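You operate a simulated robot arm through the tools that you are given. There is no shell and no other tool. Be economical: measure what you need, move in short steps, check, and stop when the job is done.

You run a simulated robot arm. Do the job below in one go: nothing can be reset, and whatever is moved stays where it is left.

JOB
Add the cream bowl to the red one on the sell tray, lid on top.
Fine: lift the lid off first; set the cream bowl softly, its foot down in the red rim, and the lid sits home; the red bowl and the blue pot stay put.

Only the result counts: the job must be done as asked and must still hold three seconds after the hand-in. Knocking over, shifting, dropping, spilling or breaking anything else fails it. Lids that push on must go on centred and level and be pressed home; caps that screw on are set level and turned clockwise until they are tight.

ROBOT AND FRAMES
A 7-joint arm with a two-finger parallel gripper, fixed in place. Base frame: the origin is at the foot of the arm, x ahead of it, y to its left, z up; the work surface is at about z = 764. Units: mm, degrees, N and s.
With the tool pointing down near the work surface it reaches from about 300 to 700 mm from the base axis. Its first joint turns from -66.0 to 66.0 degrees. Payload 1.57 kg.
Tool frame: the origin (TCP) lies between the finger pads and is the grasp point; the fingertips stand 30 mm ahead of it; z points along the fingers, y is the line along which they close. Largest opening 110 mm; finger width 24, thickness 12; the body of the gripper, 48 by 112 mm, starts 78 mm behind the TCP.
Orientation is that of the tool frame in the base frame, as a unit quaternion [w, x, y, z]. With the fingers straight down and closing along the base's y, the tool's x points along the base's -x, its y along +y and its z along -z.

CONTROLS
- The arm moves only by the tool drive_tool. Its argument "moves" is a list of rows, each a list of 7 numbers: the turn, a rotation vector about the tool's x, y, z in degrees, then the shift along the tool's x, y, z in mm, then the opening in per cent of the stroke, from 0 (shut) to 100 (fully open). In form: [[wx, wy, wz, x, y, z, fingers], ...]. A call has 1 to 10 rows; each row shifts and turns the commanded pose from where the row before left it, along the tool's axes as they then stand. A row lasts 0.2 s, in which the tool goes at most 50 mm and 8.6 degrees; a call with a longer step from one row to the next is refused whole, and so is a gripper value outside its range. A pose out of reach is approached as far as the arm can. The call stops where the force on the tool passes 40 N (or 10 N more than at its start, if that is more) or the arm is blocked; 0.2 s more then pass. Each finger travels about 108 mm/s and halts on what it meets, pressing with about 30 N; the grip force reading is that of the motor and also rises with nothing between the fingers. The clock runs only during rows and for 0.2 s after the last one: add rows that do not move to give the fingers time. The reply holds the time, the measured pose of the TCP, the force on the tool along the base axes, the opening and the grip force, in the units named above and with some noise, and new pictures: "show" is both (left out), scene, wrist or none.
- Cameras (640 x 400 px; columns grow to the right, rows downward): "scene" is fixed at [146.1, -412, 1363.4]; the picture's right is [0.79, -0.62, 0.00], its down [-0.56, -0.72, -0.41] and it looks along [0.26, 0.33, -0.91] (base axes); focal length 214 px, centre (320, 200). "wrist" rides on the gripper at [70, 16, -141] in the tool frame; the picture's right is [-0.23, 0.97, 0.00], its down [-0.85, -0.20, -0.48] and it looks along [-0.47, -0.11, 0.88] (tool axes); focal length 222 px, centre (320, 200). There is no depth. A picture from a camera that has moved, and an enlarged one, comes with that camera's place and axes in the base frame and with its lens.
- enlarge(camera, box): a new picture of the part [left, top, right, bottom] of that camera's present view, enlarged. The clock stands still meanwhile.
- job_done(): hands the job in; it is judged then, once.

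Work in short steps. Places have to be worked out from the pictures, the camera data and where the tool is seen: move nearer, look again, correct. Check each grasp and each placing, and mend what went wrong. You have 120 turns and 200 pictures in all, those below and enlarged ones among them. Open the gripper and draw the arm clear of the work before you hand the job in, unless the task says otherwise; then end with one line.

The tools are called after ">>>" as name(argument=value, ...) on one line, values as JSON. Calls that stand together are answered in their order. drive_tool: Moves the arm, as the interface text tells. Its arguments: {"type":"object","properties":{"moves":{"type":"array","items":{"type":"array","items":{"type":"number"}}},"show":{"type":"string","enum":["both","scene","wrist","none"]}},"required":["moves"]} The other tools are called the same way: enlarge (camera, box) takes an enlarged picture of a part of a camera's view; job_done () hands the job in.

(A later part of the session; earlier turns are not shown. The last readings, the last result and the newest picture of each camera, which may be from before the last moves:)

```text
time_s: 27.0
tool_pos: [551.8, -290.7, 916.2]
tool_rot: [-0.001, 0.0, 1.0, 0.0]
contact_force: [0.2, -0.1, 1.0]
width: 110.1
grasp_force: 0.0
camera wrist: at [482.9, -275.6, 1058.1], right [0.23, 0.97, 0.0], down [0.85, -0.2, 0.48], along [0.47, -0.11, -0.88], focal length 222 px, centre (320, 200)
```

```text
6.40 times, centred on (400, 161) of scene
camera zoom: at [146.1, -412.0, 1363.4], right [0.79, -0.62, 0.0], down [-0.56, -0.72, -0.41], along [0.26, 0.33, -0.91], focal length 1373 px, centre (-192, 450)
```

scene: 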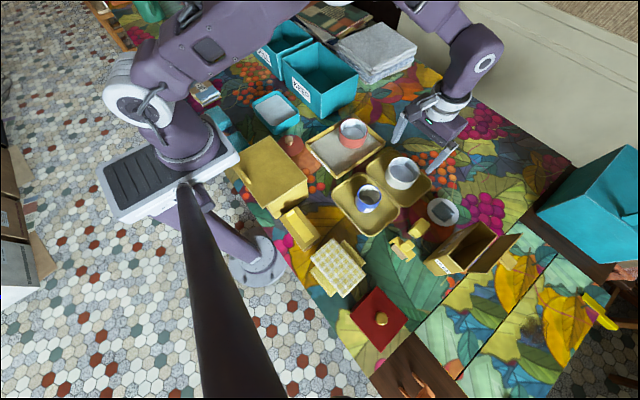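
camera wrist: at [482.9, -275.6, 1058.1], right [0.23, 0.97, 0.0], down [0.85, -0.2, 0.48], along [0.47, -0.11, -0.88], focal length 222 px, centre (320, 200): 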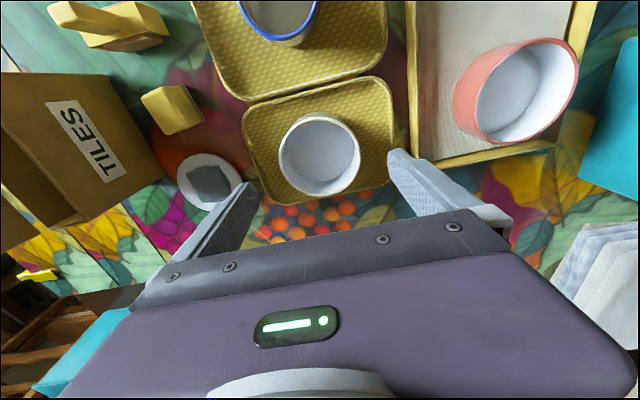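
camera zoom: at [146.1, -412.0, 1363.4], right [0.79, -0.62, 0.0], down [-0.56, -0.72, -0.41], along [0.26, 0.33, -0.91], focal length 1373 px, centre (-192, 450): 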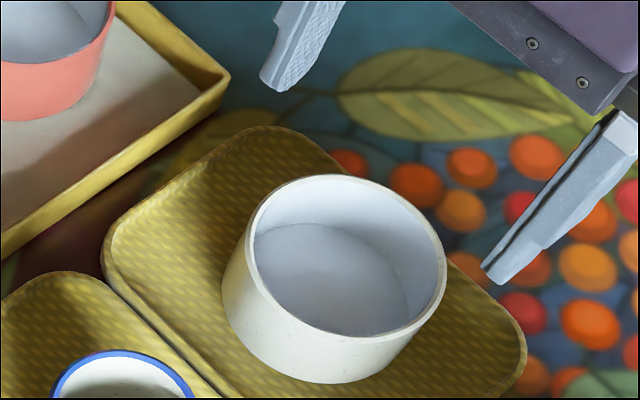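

The cream rim is about 88 mm across, centred at (555, -292.5) with its top at z ≈ 825. I'll descend with the fingers outside it to just above the rim and check.

>>> drive_tool(moves=[[0, 0, 0, -3.4, -1.6, 15, 100], [0, 0, 0, 0, 0, 20, 100], [0, 0, 0, 0, 0, 20, 100], [0, 0, 0, 0, 0, 15, 100], [0, 0, 0, 0, 0, 14, 100], [0, 0, 0, 0, 0, 0, 100]])

>>> enlarge(camera="wrist", box=[200, 100, 440, 250])

>>> enlarge(camera="scene", box=[350, 120, 470, 195])

```text
time_s: 28.4
tool_pos: [556.1, -292.8, 832.2]
tool_rot: [0.0, 0.0, 1.0, 0.0]
contact_force: [0.2, -0.9, -0.7]
width: 110.0
grasp_force: 0.1
camera wrist: at [487.3, -278.3, 973.6], right [0.23, 0.97, 0.0], down [0.85, -0.2, 0.48], along [0.47, -0.11, -0.88], focal length 222 px, centre (320, 200)
```

scene: 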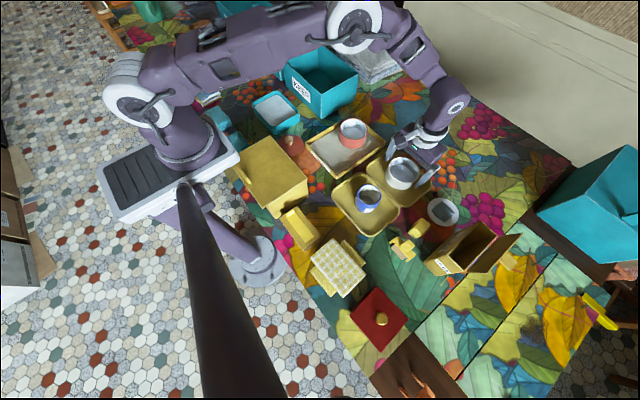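
wrist: 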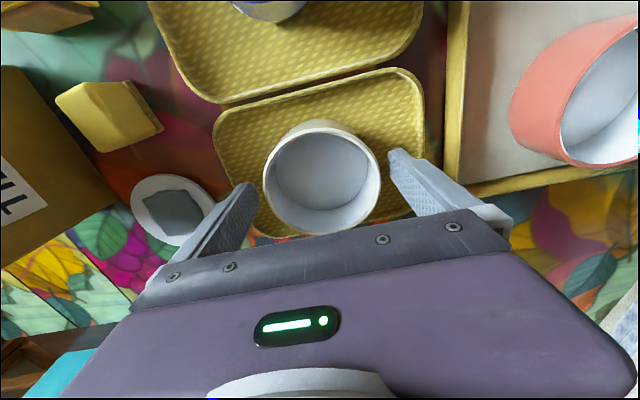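

```text
2.67 times, centred on (320, 175) of wrist
camera zoom: at [487.3, -278.3, 973.6], right [0.23, 0.97, 0.0], down [0.85, -0.2, 0.48], along [0.47, -0.11, -0.88], focal length 592 px, centre (320, 267)
```

zoom: 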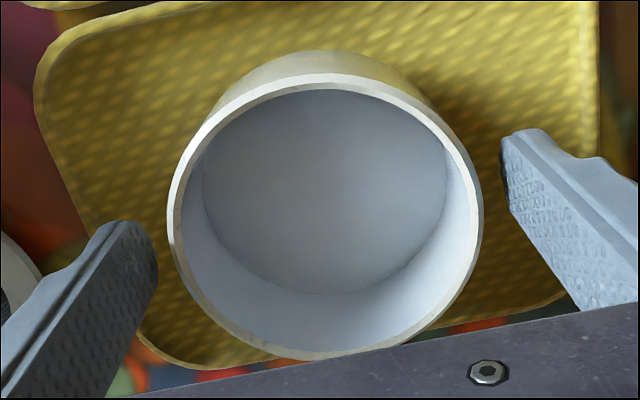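

```text
5.33 times, centred on (410, 158) of scene
camera zoom: at [146.1, -412.0, 1363.4], right [0.79, -0.62, 0.0], down [-0.56, -0.72, -0.41], along [0.26, 0.33, -0.91], focal length 1144 px, centre (-160, 427)
```

zoom: 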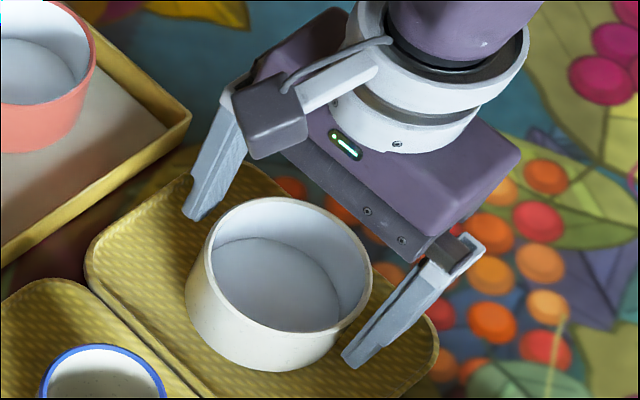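

The bowl is centred between the fingers and the tips are about 23 mm below the rim. I'll close.

>>> drive_tool(moves=[[0, 0, 0, 0, 0.4, 0, 90], [0, 0, 0, 0, 0, 0, 84], [0, 0, 0, 0, 0, 0, 80], [0, 0, 0, 0, 0, 0, 77], [0, 0, 0, 0, 0, 0, 50], [0, 0, 0, 0, 0, 0, 30], [0, 0, 0, 0, 0, 0, 0]], show="none")

```text
time_s: 30.0
tool_pos: [556.0, -291.8, 831.6]
tool_rot: [0.0, 0.0, 1.0, 0.0]
contact_force: [-1.0, 0.6, -0.5]
width: 97.7
grasp_force: 29.9
```

The width reads 97.7, more than I estimated. I'll look before lifting.

>>> enlarge(camera="wrist", box=[200, 100, 440, 250])

>>> enlarge(camera="scene", box=[350, 120, 470, 195])

```text
2.67 times, centred on (320, 175) of wrist
camera zoom: at [487.3, -277.8, 973.9], right [0.23, 0.97, 0.0], down [0.85, -0.2, 0.48], along [0.47, -0.11, -0.88], focal length 592 px, centre (320, 267)
```

zoom: 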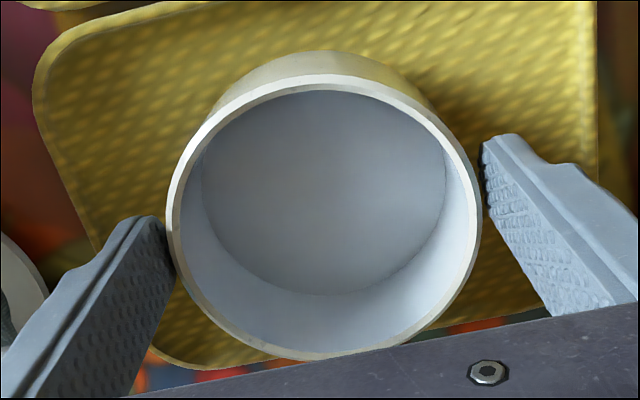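

```text
5.33 times, centred on (410, 158) of scene
camera zoom: at [146.1, -412.1, 1363.4], right [0.79, -0.62, 0.0], down [-0.56, -0.72, -0.41], along [0.26, 0.33, -0.91], focal length 1144 px, centre (-160, 427)
```

zoom: 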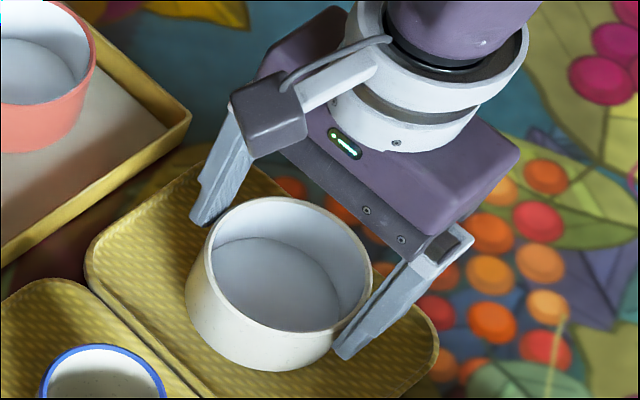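

The bowl really is about 98 mm across, so the rim is lower (z ≈ 808) and this grip is shallow. I'll reopen, go 11 mm deeper and regrip.

>>> drive_tool(moves=[[0, 0, 0, 0, 0, 0, 100], [0, 0, 0, 0, 0, 0, 100], [0, 0, 0, 0, 0, 6, 100], [0, 0, 0, 0, 0, 5, 100], [0, 0, 0, 0, 0, 0, 100], [0, 0, 0, 0, 0, 0, 91], [0, 0, 0, 0, 0, 0, 85], [0, 0, 0, 0, 0, 0, 50], [0, 0, 0, 0, 0, 0, 0]], show="scene")

>>> enlarge(camera="scene", box=[350, 120, 470, 195])

>>> enlarge(camera="wrist", box=[200, 100, 440, 250])

```text
time_s: 32.0
tool_pos: [555.6, -292.3, 820.9]
tool_rot: [0.0, 0.0, 1.0, 0.0]
contact_force: [0.5, -0.4, 0.7]
width: 97.6
grasp_force: 30.1
```

scene: 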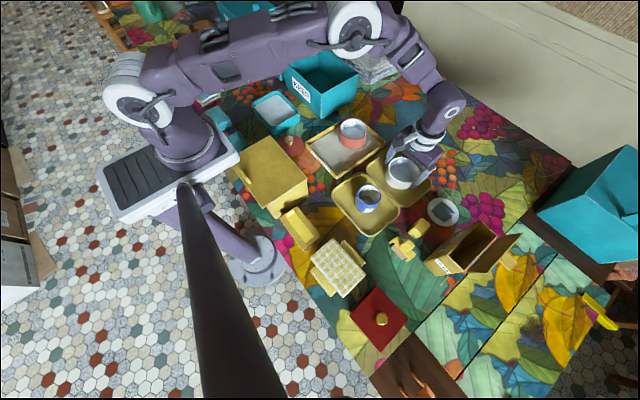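

```text
5.33 times, centred on (410, 158) of scene
camera zoom: at [146.1, -412.1, 1363.4], right [0.79, -0.62, 0.0], down [-0.56, -0.72, -0.41], along [0.26, 0.33, -0.91], focal length 1144 px, centre (-160, 427)
```

zoom: 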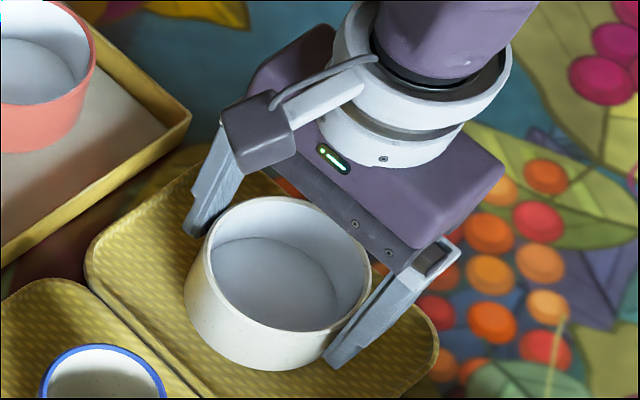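

```text
2.67 times, centred on (320, 175) of wrist
camera zoom: at [487.0, -277.2, 962.4], right [0.23, 0.97, 0.0], down [0.86, -0.2, 0.48], along [0.47, -0.11, -0.88], focal length 592 px, centre (320, 267)
```

zoom: 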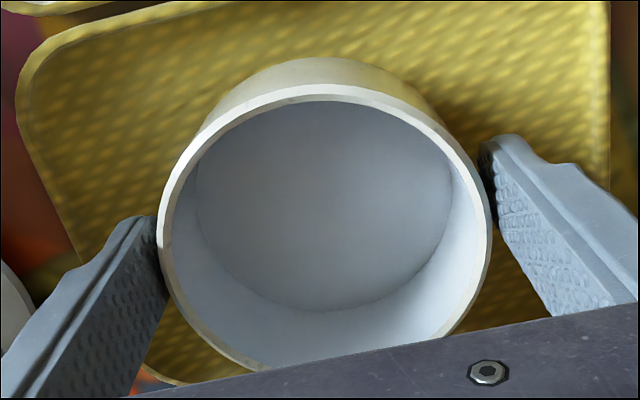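

The regrip is firm and the bowl centre is at the TCP to within about 1 mm. I'll lift gently.

>>> drive_tool(moves=[[0, 0, 0, 0, 0, -1, 0], [0, 0, 0, 0, 0, -2, 0], [0, 0, 0, 0, 0, -4, 0], [0, 0, 0, 0, 0, -6, 0], [0, 0, 0, 0, 0, -8, 0], [0, 0, 0, 0, 0, -10, 0], [0, 0, 0, 0, 0, -10, 0], [0, 0, 0, 0, 0, -10, 0], [0, 0, 0, 0, 0, 0, 0]], show="scene")

>>> enlarge(camera="scene", box=[350, 120, 470, 195])

```text
time_s: 34.0
tool_pos: [556.7, -292.7, 872.2]
tool_rot: [0.0, 0.0, 1.0, 0.0]
contact_force: [0.1, -0.1, -1.3]
width: 97.6
grasp_force: 29.5
```

scene: 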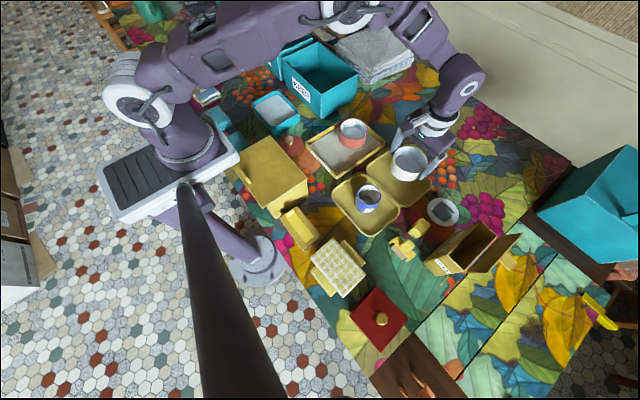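

```text
5.33 times, centred on (410, 158) of scene
camera zoom: at [146.1, -412.1, 1363.4], right [0.79, -0.62, 0.0], down [-0.56, -0.72, -0.41], along [0.26, 0.33, -0.91], focal length 1144 px, centre (-160, 427)
```

zoom: 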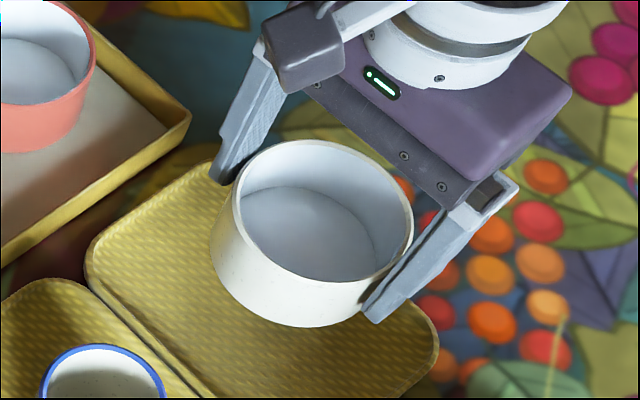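

It has lifted cleanly. I'll go up and carry it over the red bowl.

>>> drive_tool(moves=[[0, 0, 0, 0, 0, -12, 0], [0, 0, 0, 0, 0, -16, 0], [0, 0, 0, 0, 0, -14, 0], [0, 0, 0, 1, 8, -4, 0], [0, 0, 0, 1, 14, 0, 0], [0, 0, 0, 1, 18, 0, 0], [0, 0, 0, 2, 18, 0, 0], [0, 0, 0, 2, 18, 0, 0], [0, 0, 0, 2, 18, 0, 0], [0, 0, 0, 2, 18, 0, 0]], show="none")

>>> drive_tool(moves=[[0, 0, 0, 1, 18, 0, 0], [0, 0, 0, 1, 18, 0, 0], [0, 0, 0, 1, 18, 0, 0], [0, 0, 0, 1, 18, 0, 0], [0, 0, 0, 1, 14, 0, 0], [0, 0, 0, 0, 6.6, 0, 0], [0, 0, 0, 0, 0, 0, 0]])

>>> enlarge(camera="scene", box=[300, 85, 420, 160])

>>> enlarge(camera="wrist", box=[200, 80, 440, 230])

```text
time_s: 36.2
tool_pos: [544.2, -179.4, 919.8]
tool_rot: [0.0, 0.0, 1.0, 0.0]
contact_force: [-0.6, -0.2, -1.9]
width: 97.5
grasp_force: 30.2
```

```text
time_s: 37.8
tool_pos: [540.6, -87.7, 919.1]
tool_rot: [-0.001, 0.0, 1.0, 0.001]
contact_force: [0.1, -0.4, -2.4]
width: 97.6
grasp_force: 29.7
camera wrist: at [470.9, -73.1, 1060.3], right [0.23, 0.97, 0.0], down [0.86, -0.2, 0.48], along [0.47, -0.11, -0.88], focal length 222 px, centre (320, 200)
```

scene: 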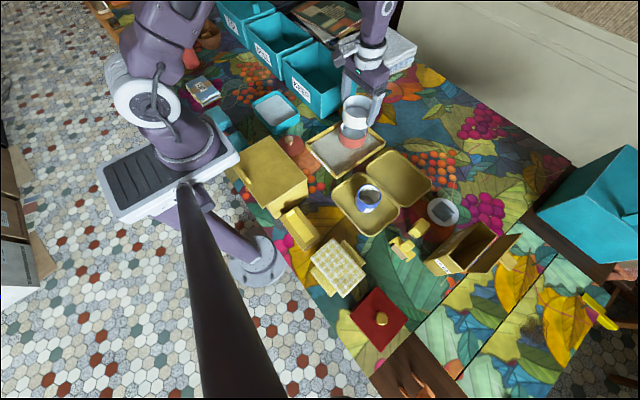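
wrist: 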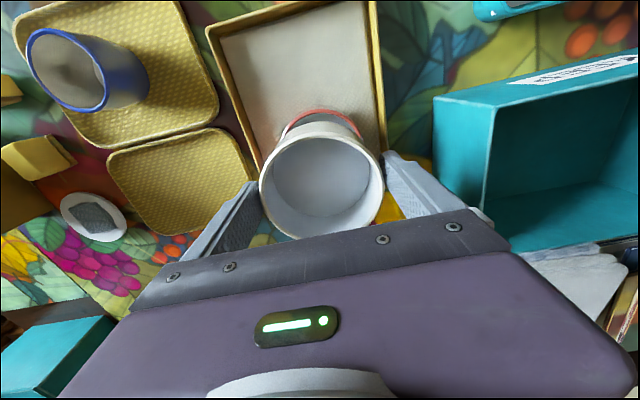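

```text
5.33 times, centred on (360, 122) of scene
camera zoom: at [146.1, -412.0, 1363.4], right [0.79, -0.62, 0.0], down [-0.56, -0.72, -0.41], along [0.26, 0.33, -0.91], focal length 1144 px, centre (107, 613)
```

zoom: 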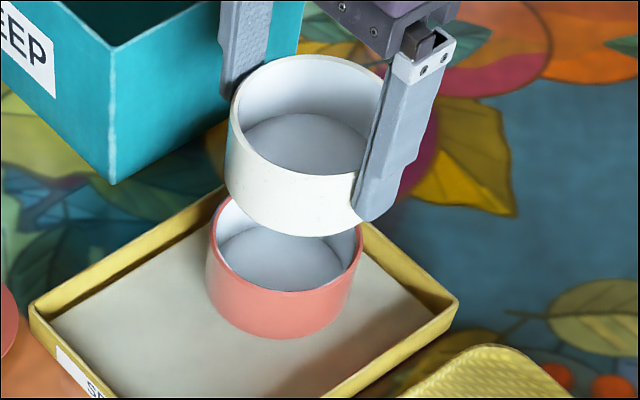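

```text
2.67 times, centred on (320, 155) of wrist
camera zoom: at [470.9, -73.1, 1060.3], right [0.23, 0.97, 0.0], down [0.86, -0.2, 0.48], along [0.47, -0.11, -0.88], focal length 592 px, centre (320, 320)
```

zoom: 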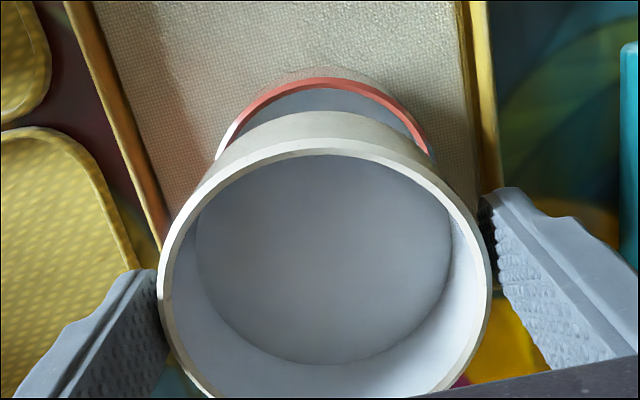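

I'm hovering over the red bowl. I'll enlarge further to check concentricity and tilt.

>>> enlarge(camera="scene", box=[330, 85, 394, 149])

>>> enlarge(camera="wrist", box=[250, 100, 394, 240])

```text
6.25 times, centred on (362, 117) of scene
camera zoom: at [146.1, -412.0, 1363.4], right [0.79, -0.62, 0.0], down [-0.56, -0.72, -0.41], along [0.26, 0.33, -0.91], focal length 1340 px, centre (58, 719)
```

zoom: 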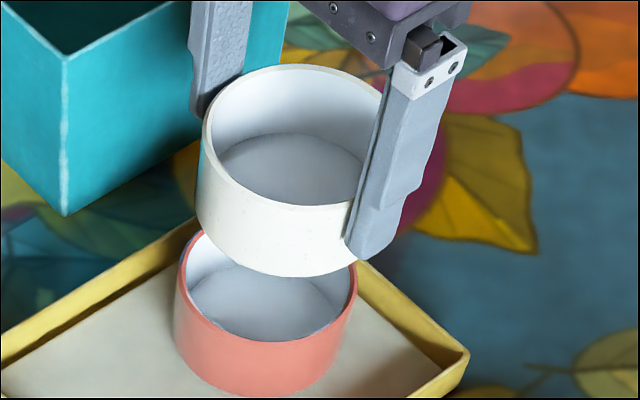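

```text
2.86 times, centred on (322, 170) of wrist
camera zoom: at [470.9, -73.1, 1060.3], right [0.23, 0.97, 0.0], down [0.86, -0.2, 0.48], along [0.47, -0.11, -0.88], focal length 635 px, centre (314, 286)
```

zoom: 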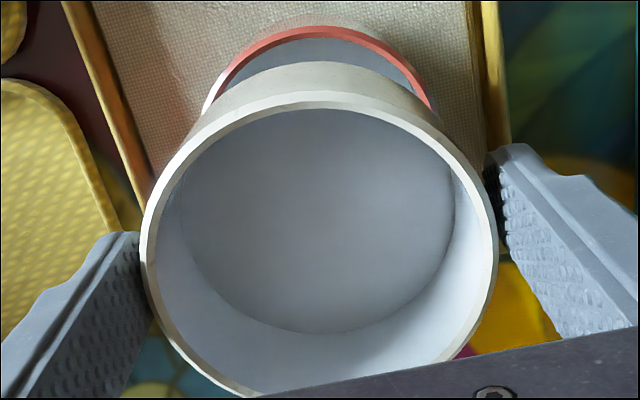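

The cream bowl is about 4 mm too far in +x relative to the red rim. I'll correct that and lower to just above the rim to check again.

>>> drive_tool(moves=[[0, 0, 0, 2, 0, 6, 0], [0, 0, 0, 2, 0, 8, 0], [0, 0, 0, 0, 0, 8, 0], [0, 0, 0, 0, 0, 6, 0], [0, 0, 0, 0, 0, 3, 0], [0, 0, 0, 0, 0, 0, 0]])

>>> enlarge(camera="scene", box=[324, 85, 388, 149])

>>> enlarge(camera="wrist", box=[250, 100, 394, 240])

```text
time_s: 39.2
tool_pos: [536.1, -87.7, 887.9]
tool_rot: [0.0, 0.0, 1.0, 0.001]
contact_force: [0.1, 0.1, -2.1]
width: 97.6
grasp_force: 29.9
camera wrist: at [467.1, -73.5, 1029.2], right [0.23, 0.97, 0.0], down [0.86, -0.2, 0.48], along [0.47, -0.11, -0.88], focal length 222 px, centre (320, 200)
```

scene: 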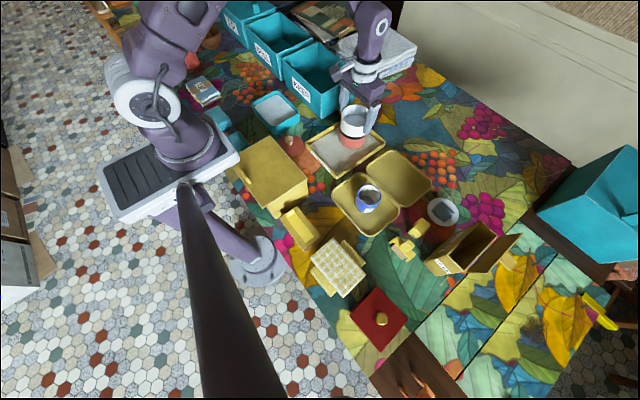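
wrist: 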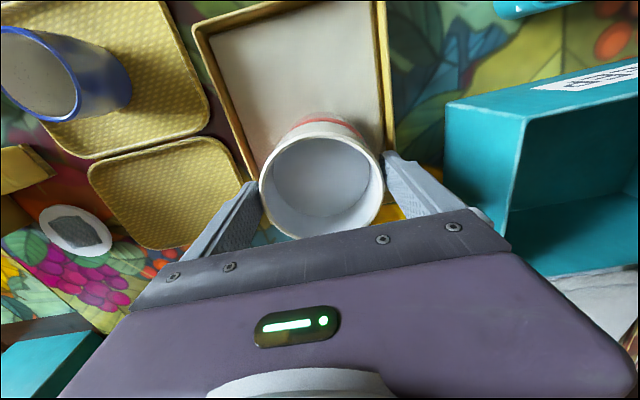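

```text
6.25 times, centred on (356, 117) of scene
camera zoom: at [146.1, -412.0, 1363.4], right [0.79, -0.62, 0.0], down [-0.56, -0.72, -0.41], along [0.26, 0.33, -0.91], focal length 1340 px, centre (95, 719)
```

zoom: 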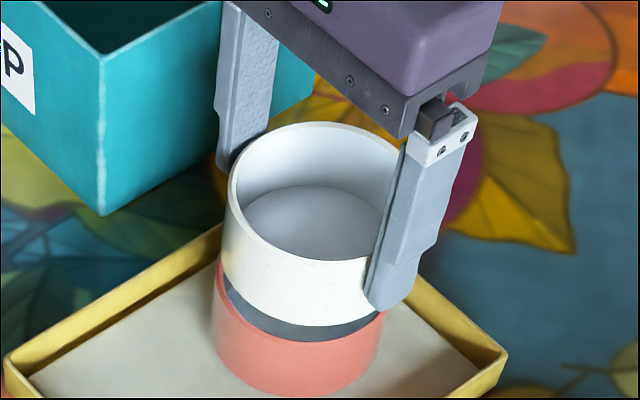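

```text
2.86 times, centred on (322, 170) of wrist
camera zoom: at [467.1, -73.5, 1029.2], right [0.23, 0.97, 0.0], down [0.86, -0.2, 0.48], along [0.47, -0.11, -0.88], focal length 635 px, centre (314, 286)
```

zoom: 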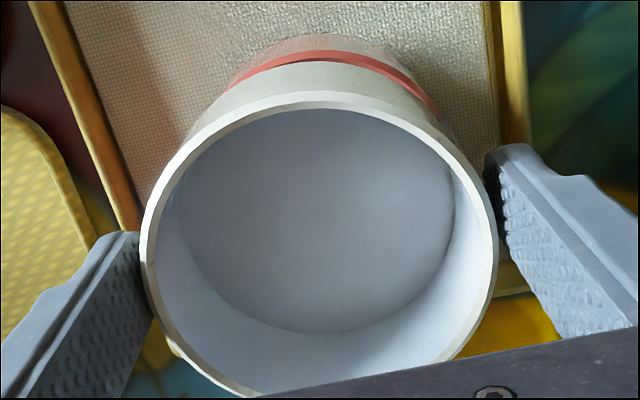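

>>> enlarge(camera="scene", box=[338, 100, 378, 150])

>>> enlarge(camera="wrist", box=[290, 105, 354, 145])

```text
8.00 times, centred on (358, 125) of scene
camera zoom: at [146.1, -412.0, 1363.4], right [0.79, -0.62, 0.0], down [-0.56, -0.72, -0.41], along [0.26, 0.33, -0.91], focal length 1716 px, centre (16, 800)
```

zoom: 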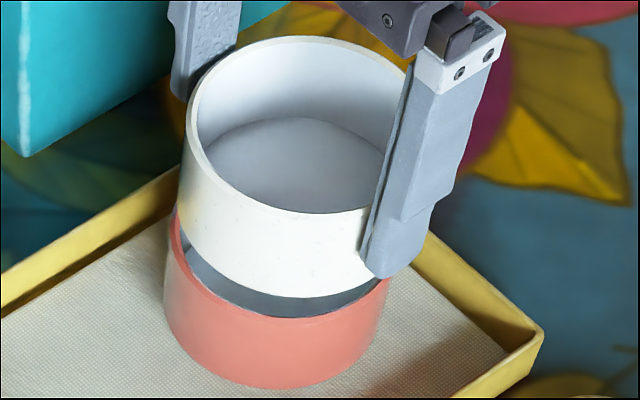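

```text
10.00 times, centred on (322, 125) of wrist
camera zoom: at [467.1, -73.5, 1029.2], right [0.23, 0.97, 0.0], down [0.86, -0.2, 0.48], along [0.47, -0.11, -0.88], focal length 2221 px, centre (300, 950)
```

zoom: 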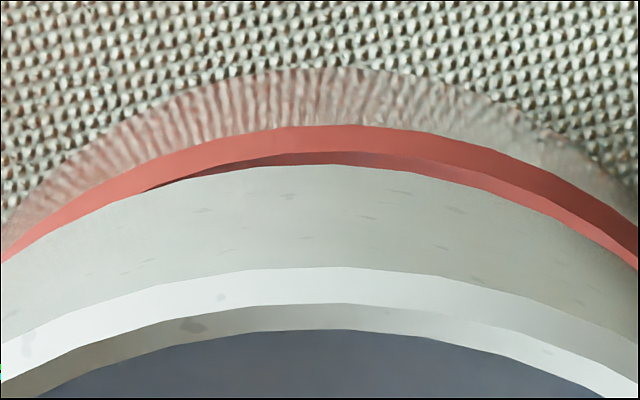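

The views suggest the cream bowl is about 2–3 mm toward -y of the red rim. I'll shift +2 mm in y and re-examine.

>>> drive_tool(moves=[[0, 0, 0, 0, 2, 0, 0], [0, 0, 0, 0, 0, 3, 0], [0, 0, 0, 0, 0, 0, 0]], show="none")

>>> enlarge(camera="scene", box=[338, 105, 386, 150])

>>> enlarge(camera="wrist", box=[265, 100, 377, 170])

```text
time_s: 40.0
tool_pos: [537.1, -87.3, 884.2]
tool_rot: [0.0, 0.0, 1.0, -0.001]
contact_force: [-0.7, -0.3, -2.9]
width: 97.3
grasp_force: 30.2
```

```text
8.89 times, centred on (362, 128) of scene
camera zoom: at [146.1, -412.0, 1363.4], right [0.79, -0.62, 0.0], down [-0.56, -0.72, -0.41], along [0.26, 0.33, -0.91], focal length 1906 px, centre (-53, 844)
```

zoom: 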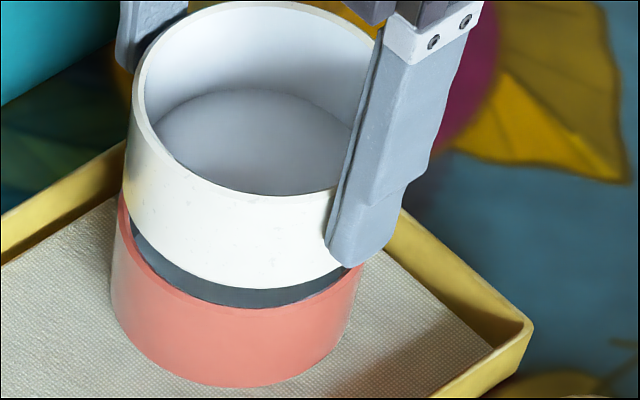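

```text
5.71 times, centred on (321, 135) of wrist
camera zoom: at [467.5, -71.6, 1026.0], right [0.23, 0.97, 0.0], down [0.85, -0.2, 0.48], along [0.47, -0.11, -0.88], focal length 1269 px, centre (314, 571)
```

zoom: 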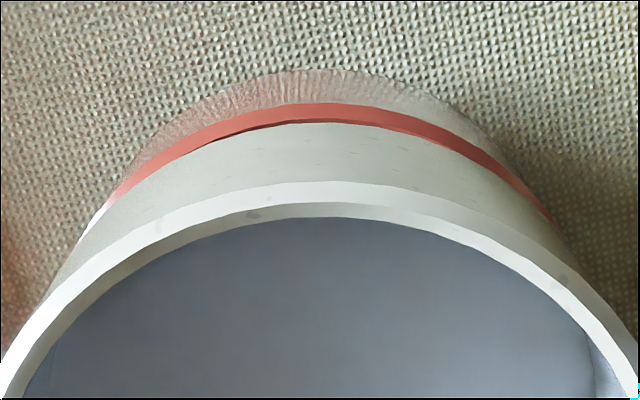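

It is now symmetric in the wrist view and near-concentric in the scene view. I'll lower in 1 mm steps and watch the force.

>>> drive_tool(moves=[[0, 0, 0, 0.3, 0, 1, 0], [0, 0, 0, 0, 0, 1, 0], [0, 0, 0, 0, 0, 1, 0], [0, 0, 0, 0, 0, 0, 0]], show="none")

>>> drive_tool(moves=[[0, 0, 0, 0, 0, 1, 0], [0, 0, 0, 0, 0, 1, 0], [0, 0, 0, 0, 0, 0, 0]], show="none")

>>> enlarge(camera="scene", box=[338, 105, 386, 150])

>>> enlarge(camera="wrist", box=[265, 100, 377, 170])

```text
time_s: 41.0
tool_pos: [536.5, -86.7, 880.7]
tool_rot: [0.0, 0.001, 1.0, 0.0]
contact_force: [-0.2, -0.2, -1.4]
width: 97.7
grasp_force: 30.2
```

```text
time_s: 41.8
tool_pos: [536.6, -85.9, 879.4]
tool_rot: [0.0, 0.001, 1.0, 0.0]
contact_force: [0.0, 0.5, -1.2]
width: 97.6
grasp_force: 30.0
```

```text
8.89 times, centred on (362, 128) of scene
camera zoom: at [146.1, -412.0, 1363.4], right [0.79, -0.62, 0.0], down [-0.56, -0.72, -0.41], along [0.26, 0.33, -0.91], focal length 1906 px, centre (-53, 844)
```

zoom: 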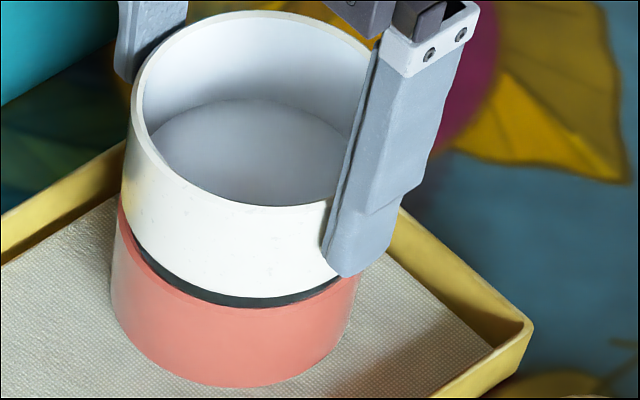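

```text
5.71 times, centred on (321, 135) of wrist
camera zoom: at [467.8, -71.2, 1020.7], right [0.23, 0.97, 0.0], down [0.85, -0.2, 0.48], along [0.47, -0.11, -0.88], focal length 1269 px, centre (314, 571)
```

zoom: 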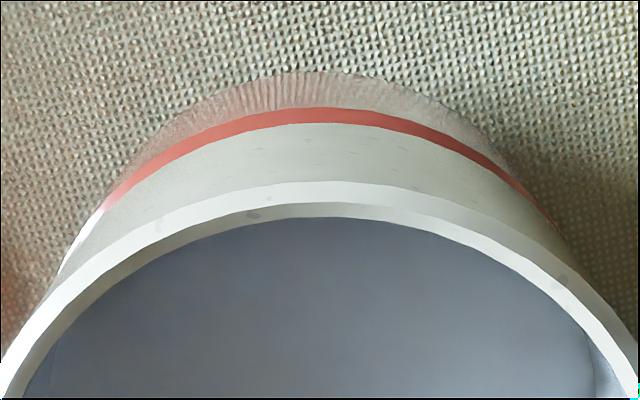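

It is still centred with no contact yet. I'll keep lowering.

>>> drive_tool(moves=[[0, 0, 0, 0, 0, 1, 0], [0, 0, 0, 0, 0, 0, 0]], show="none")

>>> drive_tool(moves=[[0, 0, 0, 0, 0, 1, 0], [0, 0, 0, 0, 0, 0, 0]], show="none")

```text
time_s: 42.4
tool_pos: [535.6, -85.6, 878.2]
tool_rot: [0.0, 0.0, 1.0, 0.0]
contact_force: [-0.4, -0.1, -1.9]
width: 97.6
grasp_force: 29.8
```

```text
time_s: 43.0
tool_pos: [536.9, -85.4, 876.4]
tool_rot: [0.001, 0.0, 1.0, 0.0]
contact_force: [-0.1, -0.1, -2.2]
width: 97.4
grasp_force: 30.2
```

>>> drive_tool(moves=[[0, 0, 0, 0, 0, 1, 0], [0, 0, 0, 0, 0, 0, 0]], show="none")

>>> enlarge(camera="scene", box=[338, 110, 378, 145])

>>> enlarge(camera="wrist", box=[265, 100, 377, 170])

```text
time_s: 43.6
tool_pos: [536.9, -87.3, 876.7]
tool_rot: [0.0, 0.0, 1.0, 0.0]
contact_force: [-0.2, -0.3, -1.7]
width: 97.3
grasp_force: 30.2
```

```text
11.43 times, centred on (358, 128) of scene
camera zoom: at [146.1, -412.0, 1363.4], right [0.79, -0.62, 0.0], down [-0.56, -0.72, -0.41], along [0.26, 0.33, -0.91], focal length 2451 px, centre (-114, 1029)
```

zoom: 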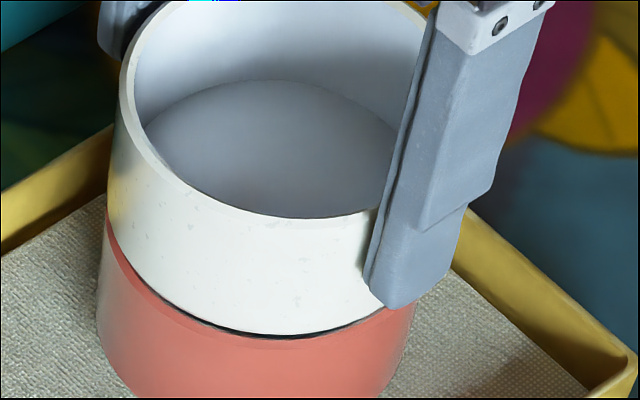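

```text
5.71 times, centred on (321, 135) of wrist
camera zoom: at [467.3, -71.0, 1017.2], right [0.23, 0.97, 0.0], down [0.86, -0.2, 0.48], along [0.47, -0.11, -0.88], focal length 1269 px, centre (314, 571)
```

zoom: 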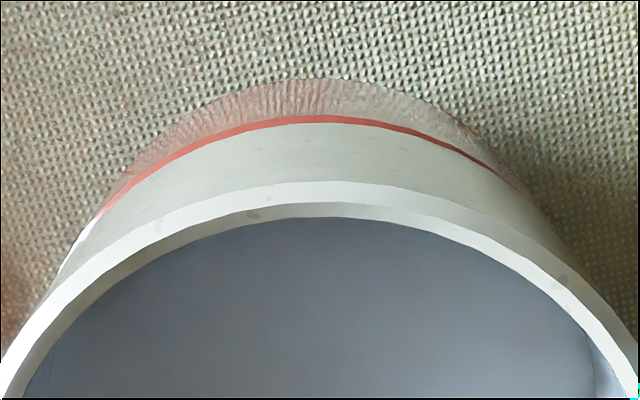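

The foot has gone inside the rim and only a thin gap is left. I'll continue to contact.

>>> drive_tool(moves=[[0, 0, 0, 0, 0, 1, 0], [0, 0, 0, 0, 0, 0, 0]], show="none")

>>> drive_tool(moves=[[0, 0, 0, 0, 0, 0.7, 0], [0, 0, 0, 0, 0, 0, 0]], show="none")

>>> enlarge(camera="scene", box=[338, 110, 378, 145])

>>> enlarge(camera="wrist", box=[265, 100, 377, 170])

```text
time_s: 44.2
tool_pos: [537.1, -86.2, 874.5]
tool_rot: [0.001, 0.0, 1.0, -0.001]
contact_force: [0.3, 0.1, -1.8]
width: 97.2
grasp_force: 30.3
```

```text
time_s: 44.8
tool_pos: [535.3, -86.0, 873.7]
tool_rot: [0.0, 0.0, 1.0, 0.0]
contact_force: [-0.2, -0.9, -2.4]
width: 97.5
grasp_force: 30.4
```

```text
11.43 times, centred on (358, 128) of scene
camera zoom: at [146.1, -412.0, 1363.4], right [0.79, -0.62, 0.0], down [-0.56, -0.72, -0.41], along [0.26, 0.33, -0.91], focal length 2451 px, centre (-114, 1029)
```

zoom: 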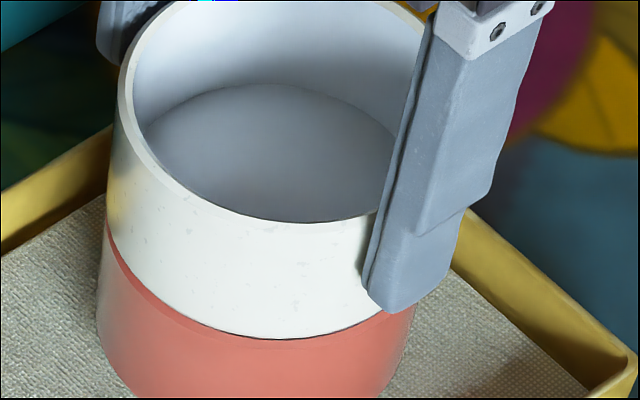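

```text
5.71 times, centred on (321, 135) of wrist
camera zoom: at [466.9, -71.0, 1015.8], right [0.23, 0.97, 0.0], down [0.86, -0.2, 0.48], along [0.47, -0.11, -0.88], focal length 1269 px, centre (314, 571)
```

zoom: 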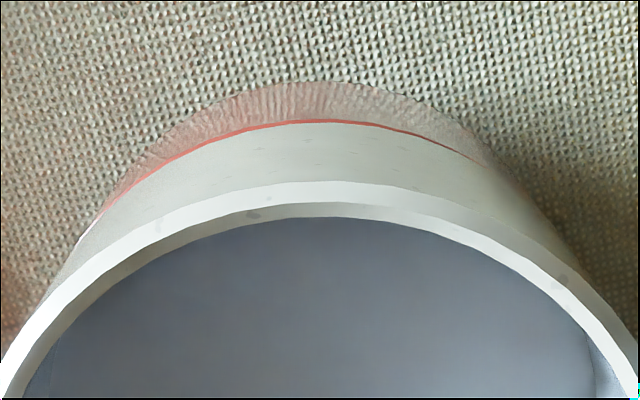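

>>> drive_tool(moves=[[0, 0, 0, 0, 0, 0.8, 0], [0, 0, 0, 0, 0, 0, 0]], show="none")

>>> drive_tool(moves=[[0, 0, 0, 0, 0, 0.8, 0], [0, 0, 0, 0, 0, 0, 0]], show="none")

>>> enlarge(camera="scene", box=[338, 110, 378, 145])

>>> enlarge(camera="wrist", box=[265, 100, 377, 170])

```text
time_s: 45.4
tool_pos: [535.2, -85.9, 873.8]
tool_rot: [0.0, 0.001, 1.0, 0.0]
contact_force: [-0.8, 0.1, -2.0]
width: 97.4
grasp_force: 29.8
```

```text
time_s: 46.0
tool_pos: [536.5, -86.4, 873.3]
tool_rot: [0.0, 0.0, 1.0, -0.001]
contact_force: [-1.0, -0.4, -2.0]
width: 97.5
grasp_force: 30.5
```

```text
11.43 times, centred on (358, 128) of scene
camera zoom: at [146.1, -412.0, 1363.4], right [0.79, -0.62, 0.0], down [-0.56, -0.72, -0.41], along [0.26, 0.33, -0.91], focal length 2451 px, centre (-114, 1029)
```

zoom: 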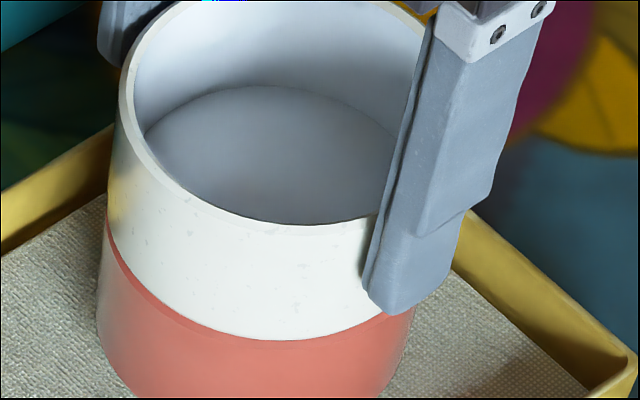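

```text
5.71 times, centred on (321, 135) of wrist
camera zoom: at [467.4, -71.0, 1014.7], right [0.23, 0.97, 0.0], down [0.86, -0.2, 0.48], along [0.47, -0.11, -0.88], focal length 1269 px, centre (314, 571)
```

zoom: 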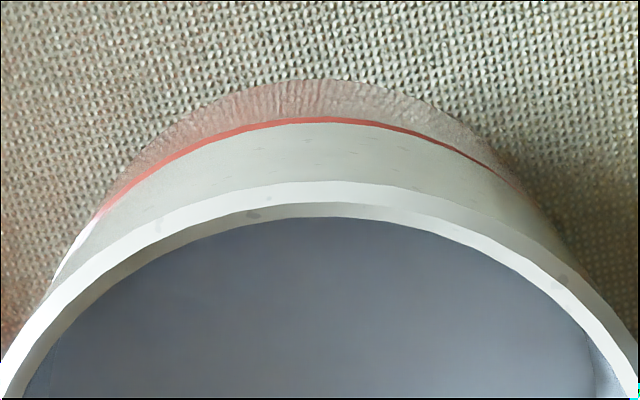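

>>> drive_tool(moves=[[0, 0, 0, 0, 0, 0.8, 0], [0, 0, 0, 0, 0, 0, 0]], show="none")

>>> drive_tool(moves=[[0, 0, 0, 0, 0, 0.8, 0], [0, 0, 0, 0, 0, 0, 0]], show="none")

>>> enlarge(camera="scene", box=[338, 110, 378, 145])

```text
time_s: 46.6
tool_pos: [536.2, -85.7, 872.5]
tool_rot: [0.001, 0.0, 1.0, 0.0]
contact_force: [0.5, -0.6, -2.4]
width: 97.4
grasp_force: 30.2
```

```text
time_s: 47.2
tool_pos: [536.1, -85.3, 872.2]
tool_rot: [0.001, 0.0, 1.0, 0.0]
contact_force: [-6.0, 3.2, 24.1]
width: 97.6
grasp_force: 30.1
```

```text
11.43 times, centred on (358, 128) of scene
camera zoom: at [145.6, -411.9, 1363.5], right [0.79, -0.62, 0.0], down [-0.56, -0.72, -0.41], along [0.26, 0.33, -0.91], focal length 2451 px, centre (-114, 1029)
```

zoom: 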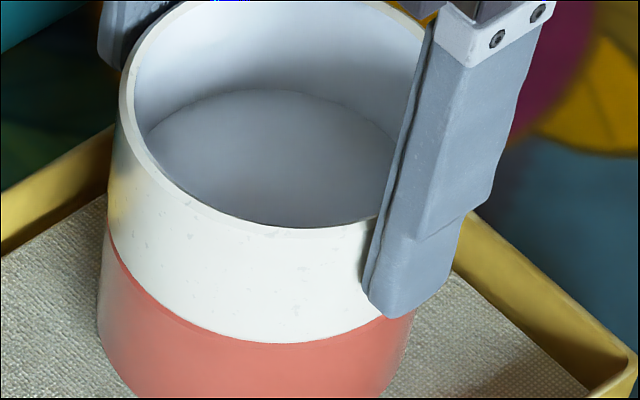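

There is contact at about 24 N with slight side force. I'll ease up 0.8 mm and nudge toward the push direction before releasing.

>>> drive_tool(moves=[[0, 0, 0, 0.4, 0.2, -0.7, 0], [0, 0, 0, 0, 0, 0, 0]], show="none")

>>> enlarge(camera="wrist", box=[255, 100, 383, 180])

>>> enlarge(camera="scene", box=[338, 120, 370, 145])

```text
time_s: 47.8
tool_pos: [536.2, -86.3, 871.8]
tool_rot: [0.001, 0.0, 1.0, 0.0]
contact_force: [-0.2, -0.9, 11.7]
width: 97.6
grasp_force: 30.1
```

```text
5.00 times, centred on (319, 140) of wrist
camera zoom: at [467.1, -70.8, 1013.4], right [0.23, 0.97, 0.0], down [0.85, -0.2, 0.48], along [0.47, -0.11, -0.88], focal length 1111 px, centre (325, 500)
```

zoom: 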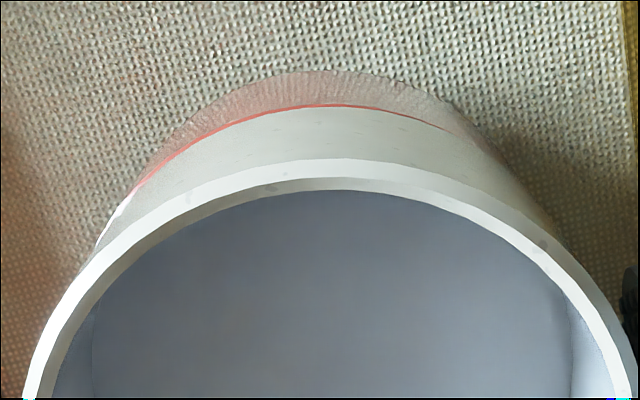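

```text
16.00 times, centred on (354, 132) of scene
camera zoom: at [145.9, -412.0, 1363.5], right [0.79, -0.62, 0.0], down [-0.56, -0.72, -0.41], along [0.26, 0.33, -0.91], focal length 3432 px, centre (-224, 1280)
```

zoom: 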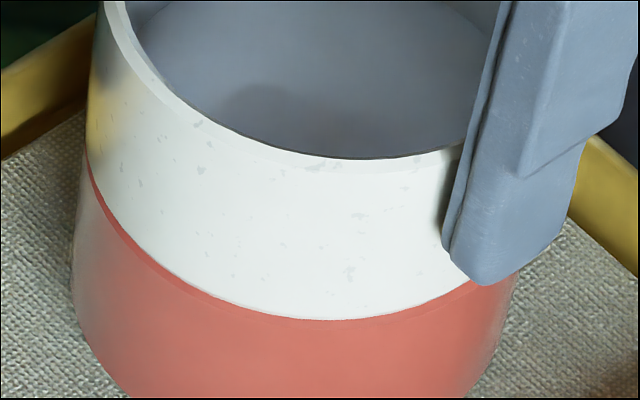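

It is seated evenly with no gap. I'll release gradually and lift clear.

>>> drive_tool(moves=[[0, 0, 0, 0, 0, -0.5, 0], [0, 0, 0, 0, 0, 0, 92], [0, 0, 0, 0, 0, 0, 100], [0, 0, 0, 0, 0, 0, 100], [0, 0, 0, 0, 0, -10, 100], [0, 0, 0, 0, 0, -25, 100], [0, 0, 0, 0, 0, -35, 100], [0, 0, 0, 0, 0, -30, 100], [0, 0, 0, 0, 0, 0, 100]])

>>> enlarge(camera="scene", box=[330, 100, 380, 150])

>>> enlarge(camera="wrist", box=[240, 80, 400, 220])

```text
time_s: 49.8
tool_pos: [535.8, -85.6, 972.3]
tool_rot: [0.001, 0.0, 1.0, 0.0]
contact_force: [0.0, 0.0, 0.9]
width: 110.2
grasp_force: 0.0
camera wrist: at [466.1, -71.4, 1113.8], right [0.23, 0.97, 0.0], down [0.85, -0.2, 0.48], along [0.47, -0.11, -0.88], focal length 222 px, centre (320, 200)
```

scene: 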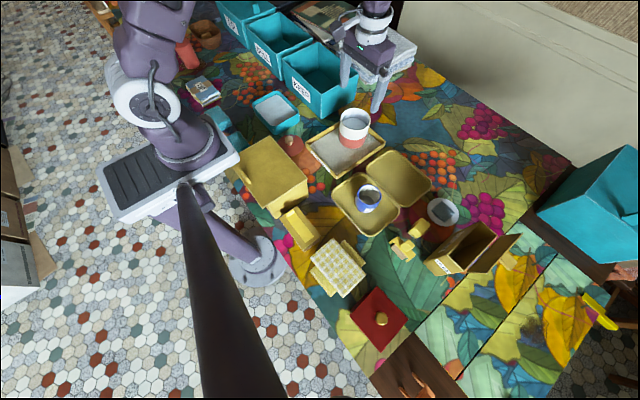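
wrist: 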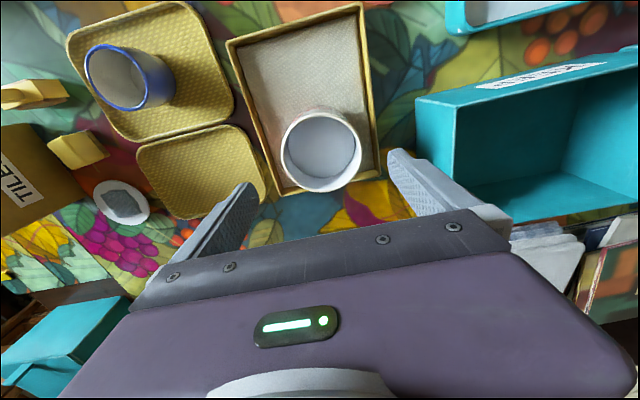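

```text
8.00 times, centred on (355, 125) of scene
camera zoom: at [146.1, -412.0, 1363.4], right [0.79, -0.62, 0.0], down [-0.56, -0.72, -0.41], along [0.26, 0.33, -0.91], focal length 1716 px, centre (40, 800)
```

zoom: 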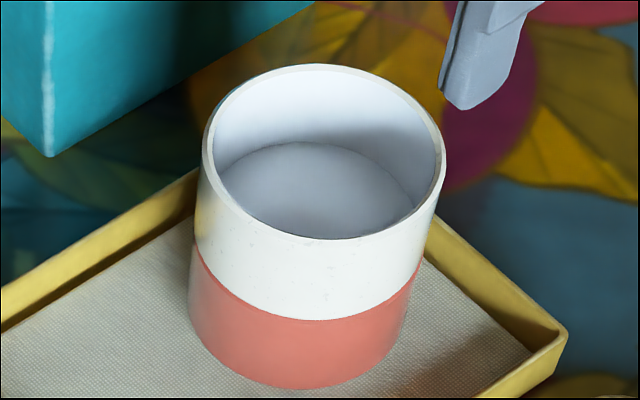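

```text
2.86 times, centred on (320, 150) of wrist
camera zoom: at [466.1, -71.4, 1113.8], right [0.23, 0.97, 0.0], down [0.85, -0.2, 0.48], along [0.47, -0.11, -0.88], focal length 635 px, centre (320, 343)
```

zoom: 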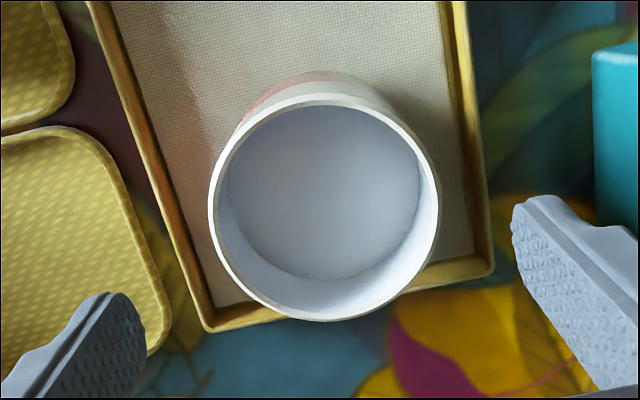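

The stack looks good. The cream rim centre is at about (541.5, -86.5), z ≈ 867. Now I'll go back to above the lid.

>>> drive_tool(moves=[[0, 0, 0, 16, 10.3, 0, 100], [0, 0, 0, 20, 13, 0, 80], [0, 0, 0, 24, 15, 0, 60], [0, 0, 0, 24, 15, 0, 60], [0, 0, 0, 24, 15, 0, 60], [0, 0, 0, 24, 15, 0, 60], [0, 0, 0, 24, 15, 20, 60], [0, 0, 0, 20.8, 15, 30, 60], [0, 0, 0, 0, 0, 40, 60], [0, 0, 0, 0, 0, 0, 60]])

>>> enlarge(camera="wrist", box=[240, 100, 400, 200])

>>> enlarge(camera="scene", box=[250, 90, 346, 150])

```text
time_s: 52.0
tool_pos: [359.4, 29.8, 882.3]
tool_rot: [0.0, -0.001, 1.0, 0.0]
contact_force: [-0.2, -0.3, -0.1]
width: 66.0
grasp_force: 0.0
camera wrist: at [291.1, 43.9, 1023.1], right [0.23, 0.97, 0.0], down [0.86, -0.2, 0.48], along [0.47, -0.11, -0.88], focal length 222 px, centre (320, 200)
```

scene: 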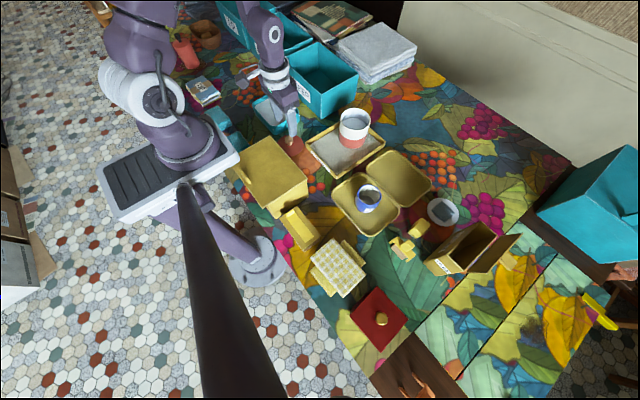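
wrist: 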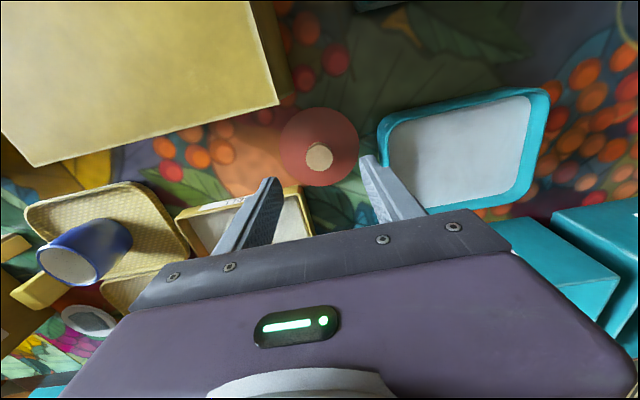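

```text
4.00 times, centred on (320, 150) of wrist
camera zoom: at [291.1, 43.9, 1023.1], right [0.23, 0.97, 0.0], down [0.86, -0.2, 0.48], along [0.47, -0.11, -0.88], focal length 888 px, centre (320, 400)
```

zoom: 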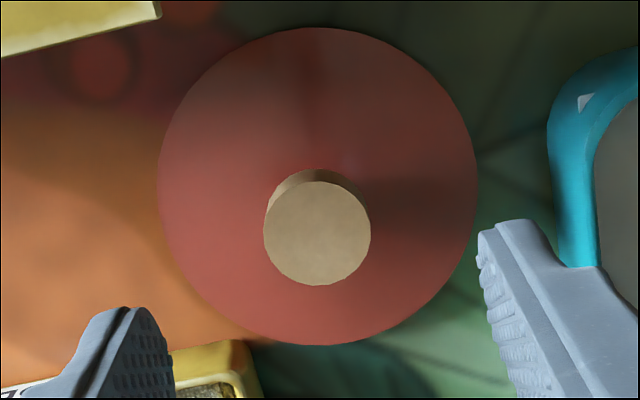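

```text
6.67 times, centred on (298, 120) of scene
camera zoom: at [146.1, -412.0, 1363.4], right [0.79, -0.62, 0.0], down [-0.56, -0.72, -0.41], along [0.26, 0.33, -0.91], focal length 1430 px, centre (467, 733)
```

zoom: 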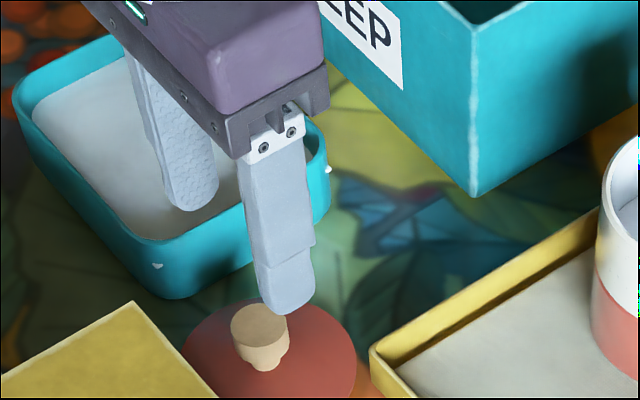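

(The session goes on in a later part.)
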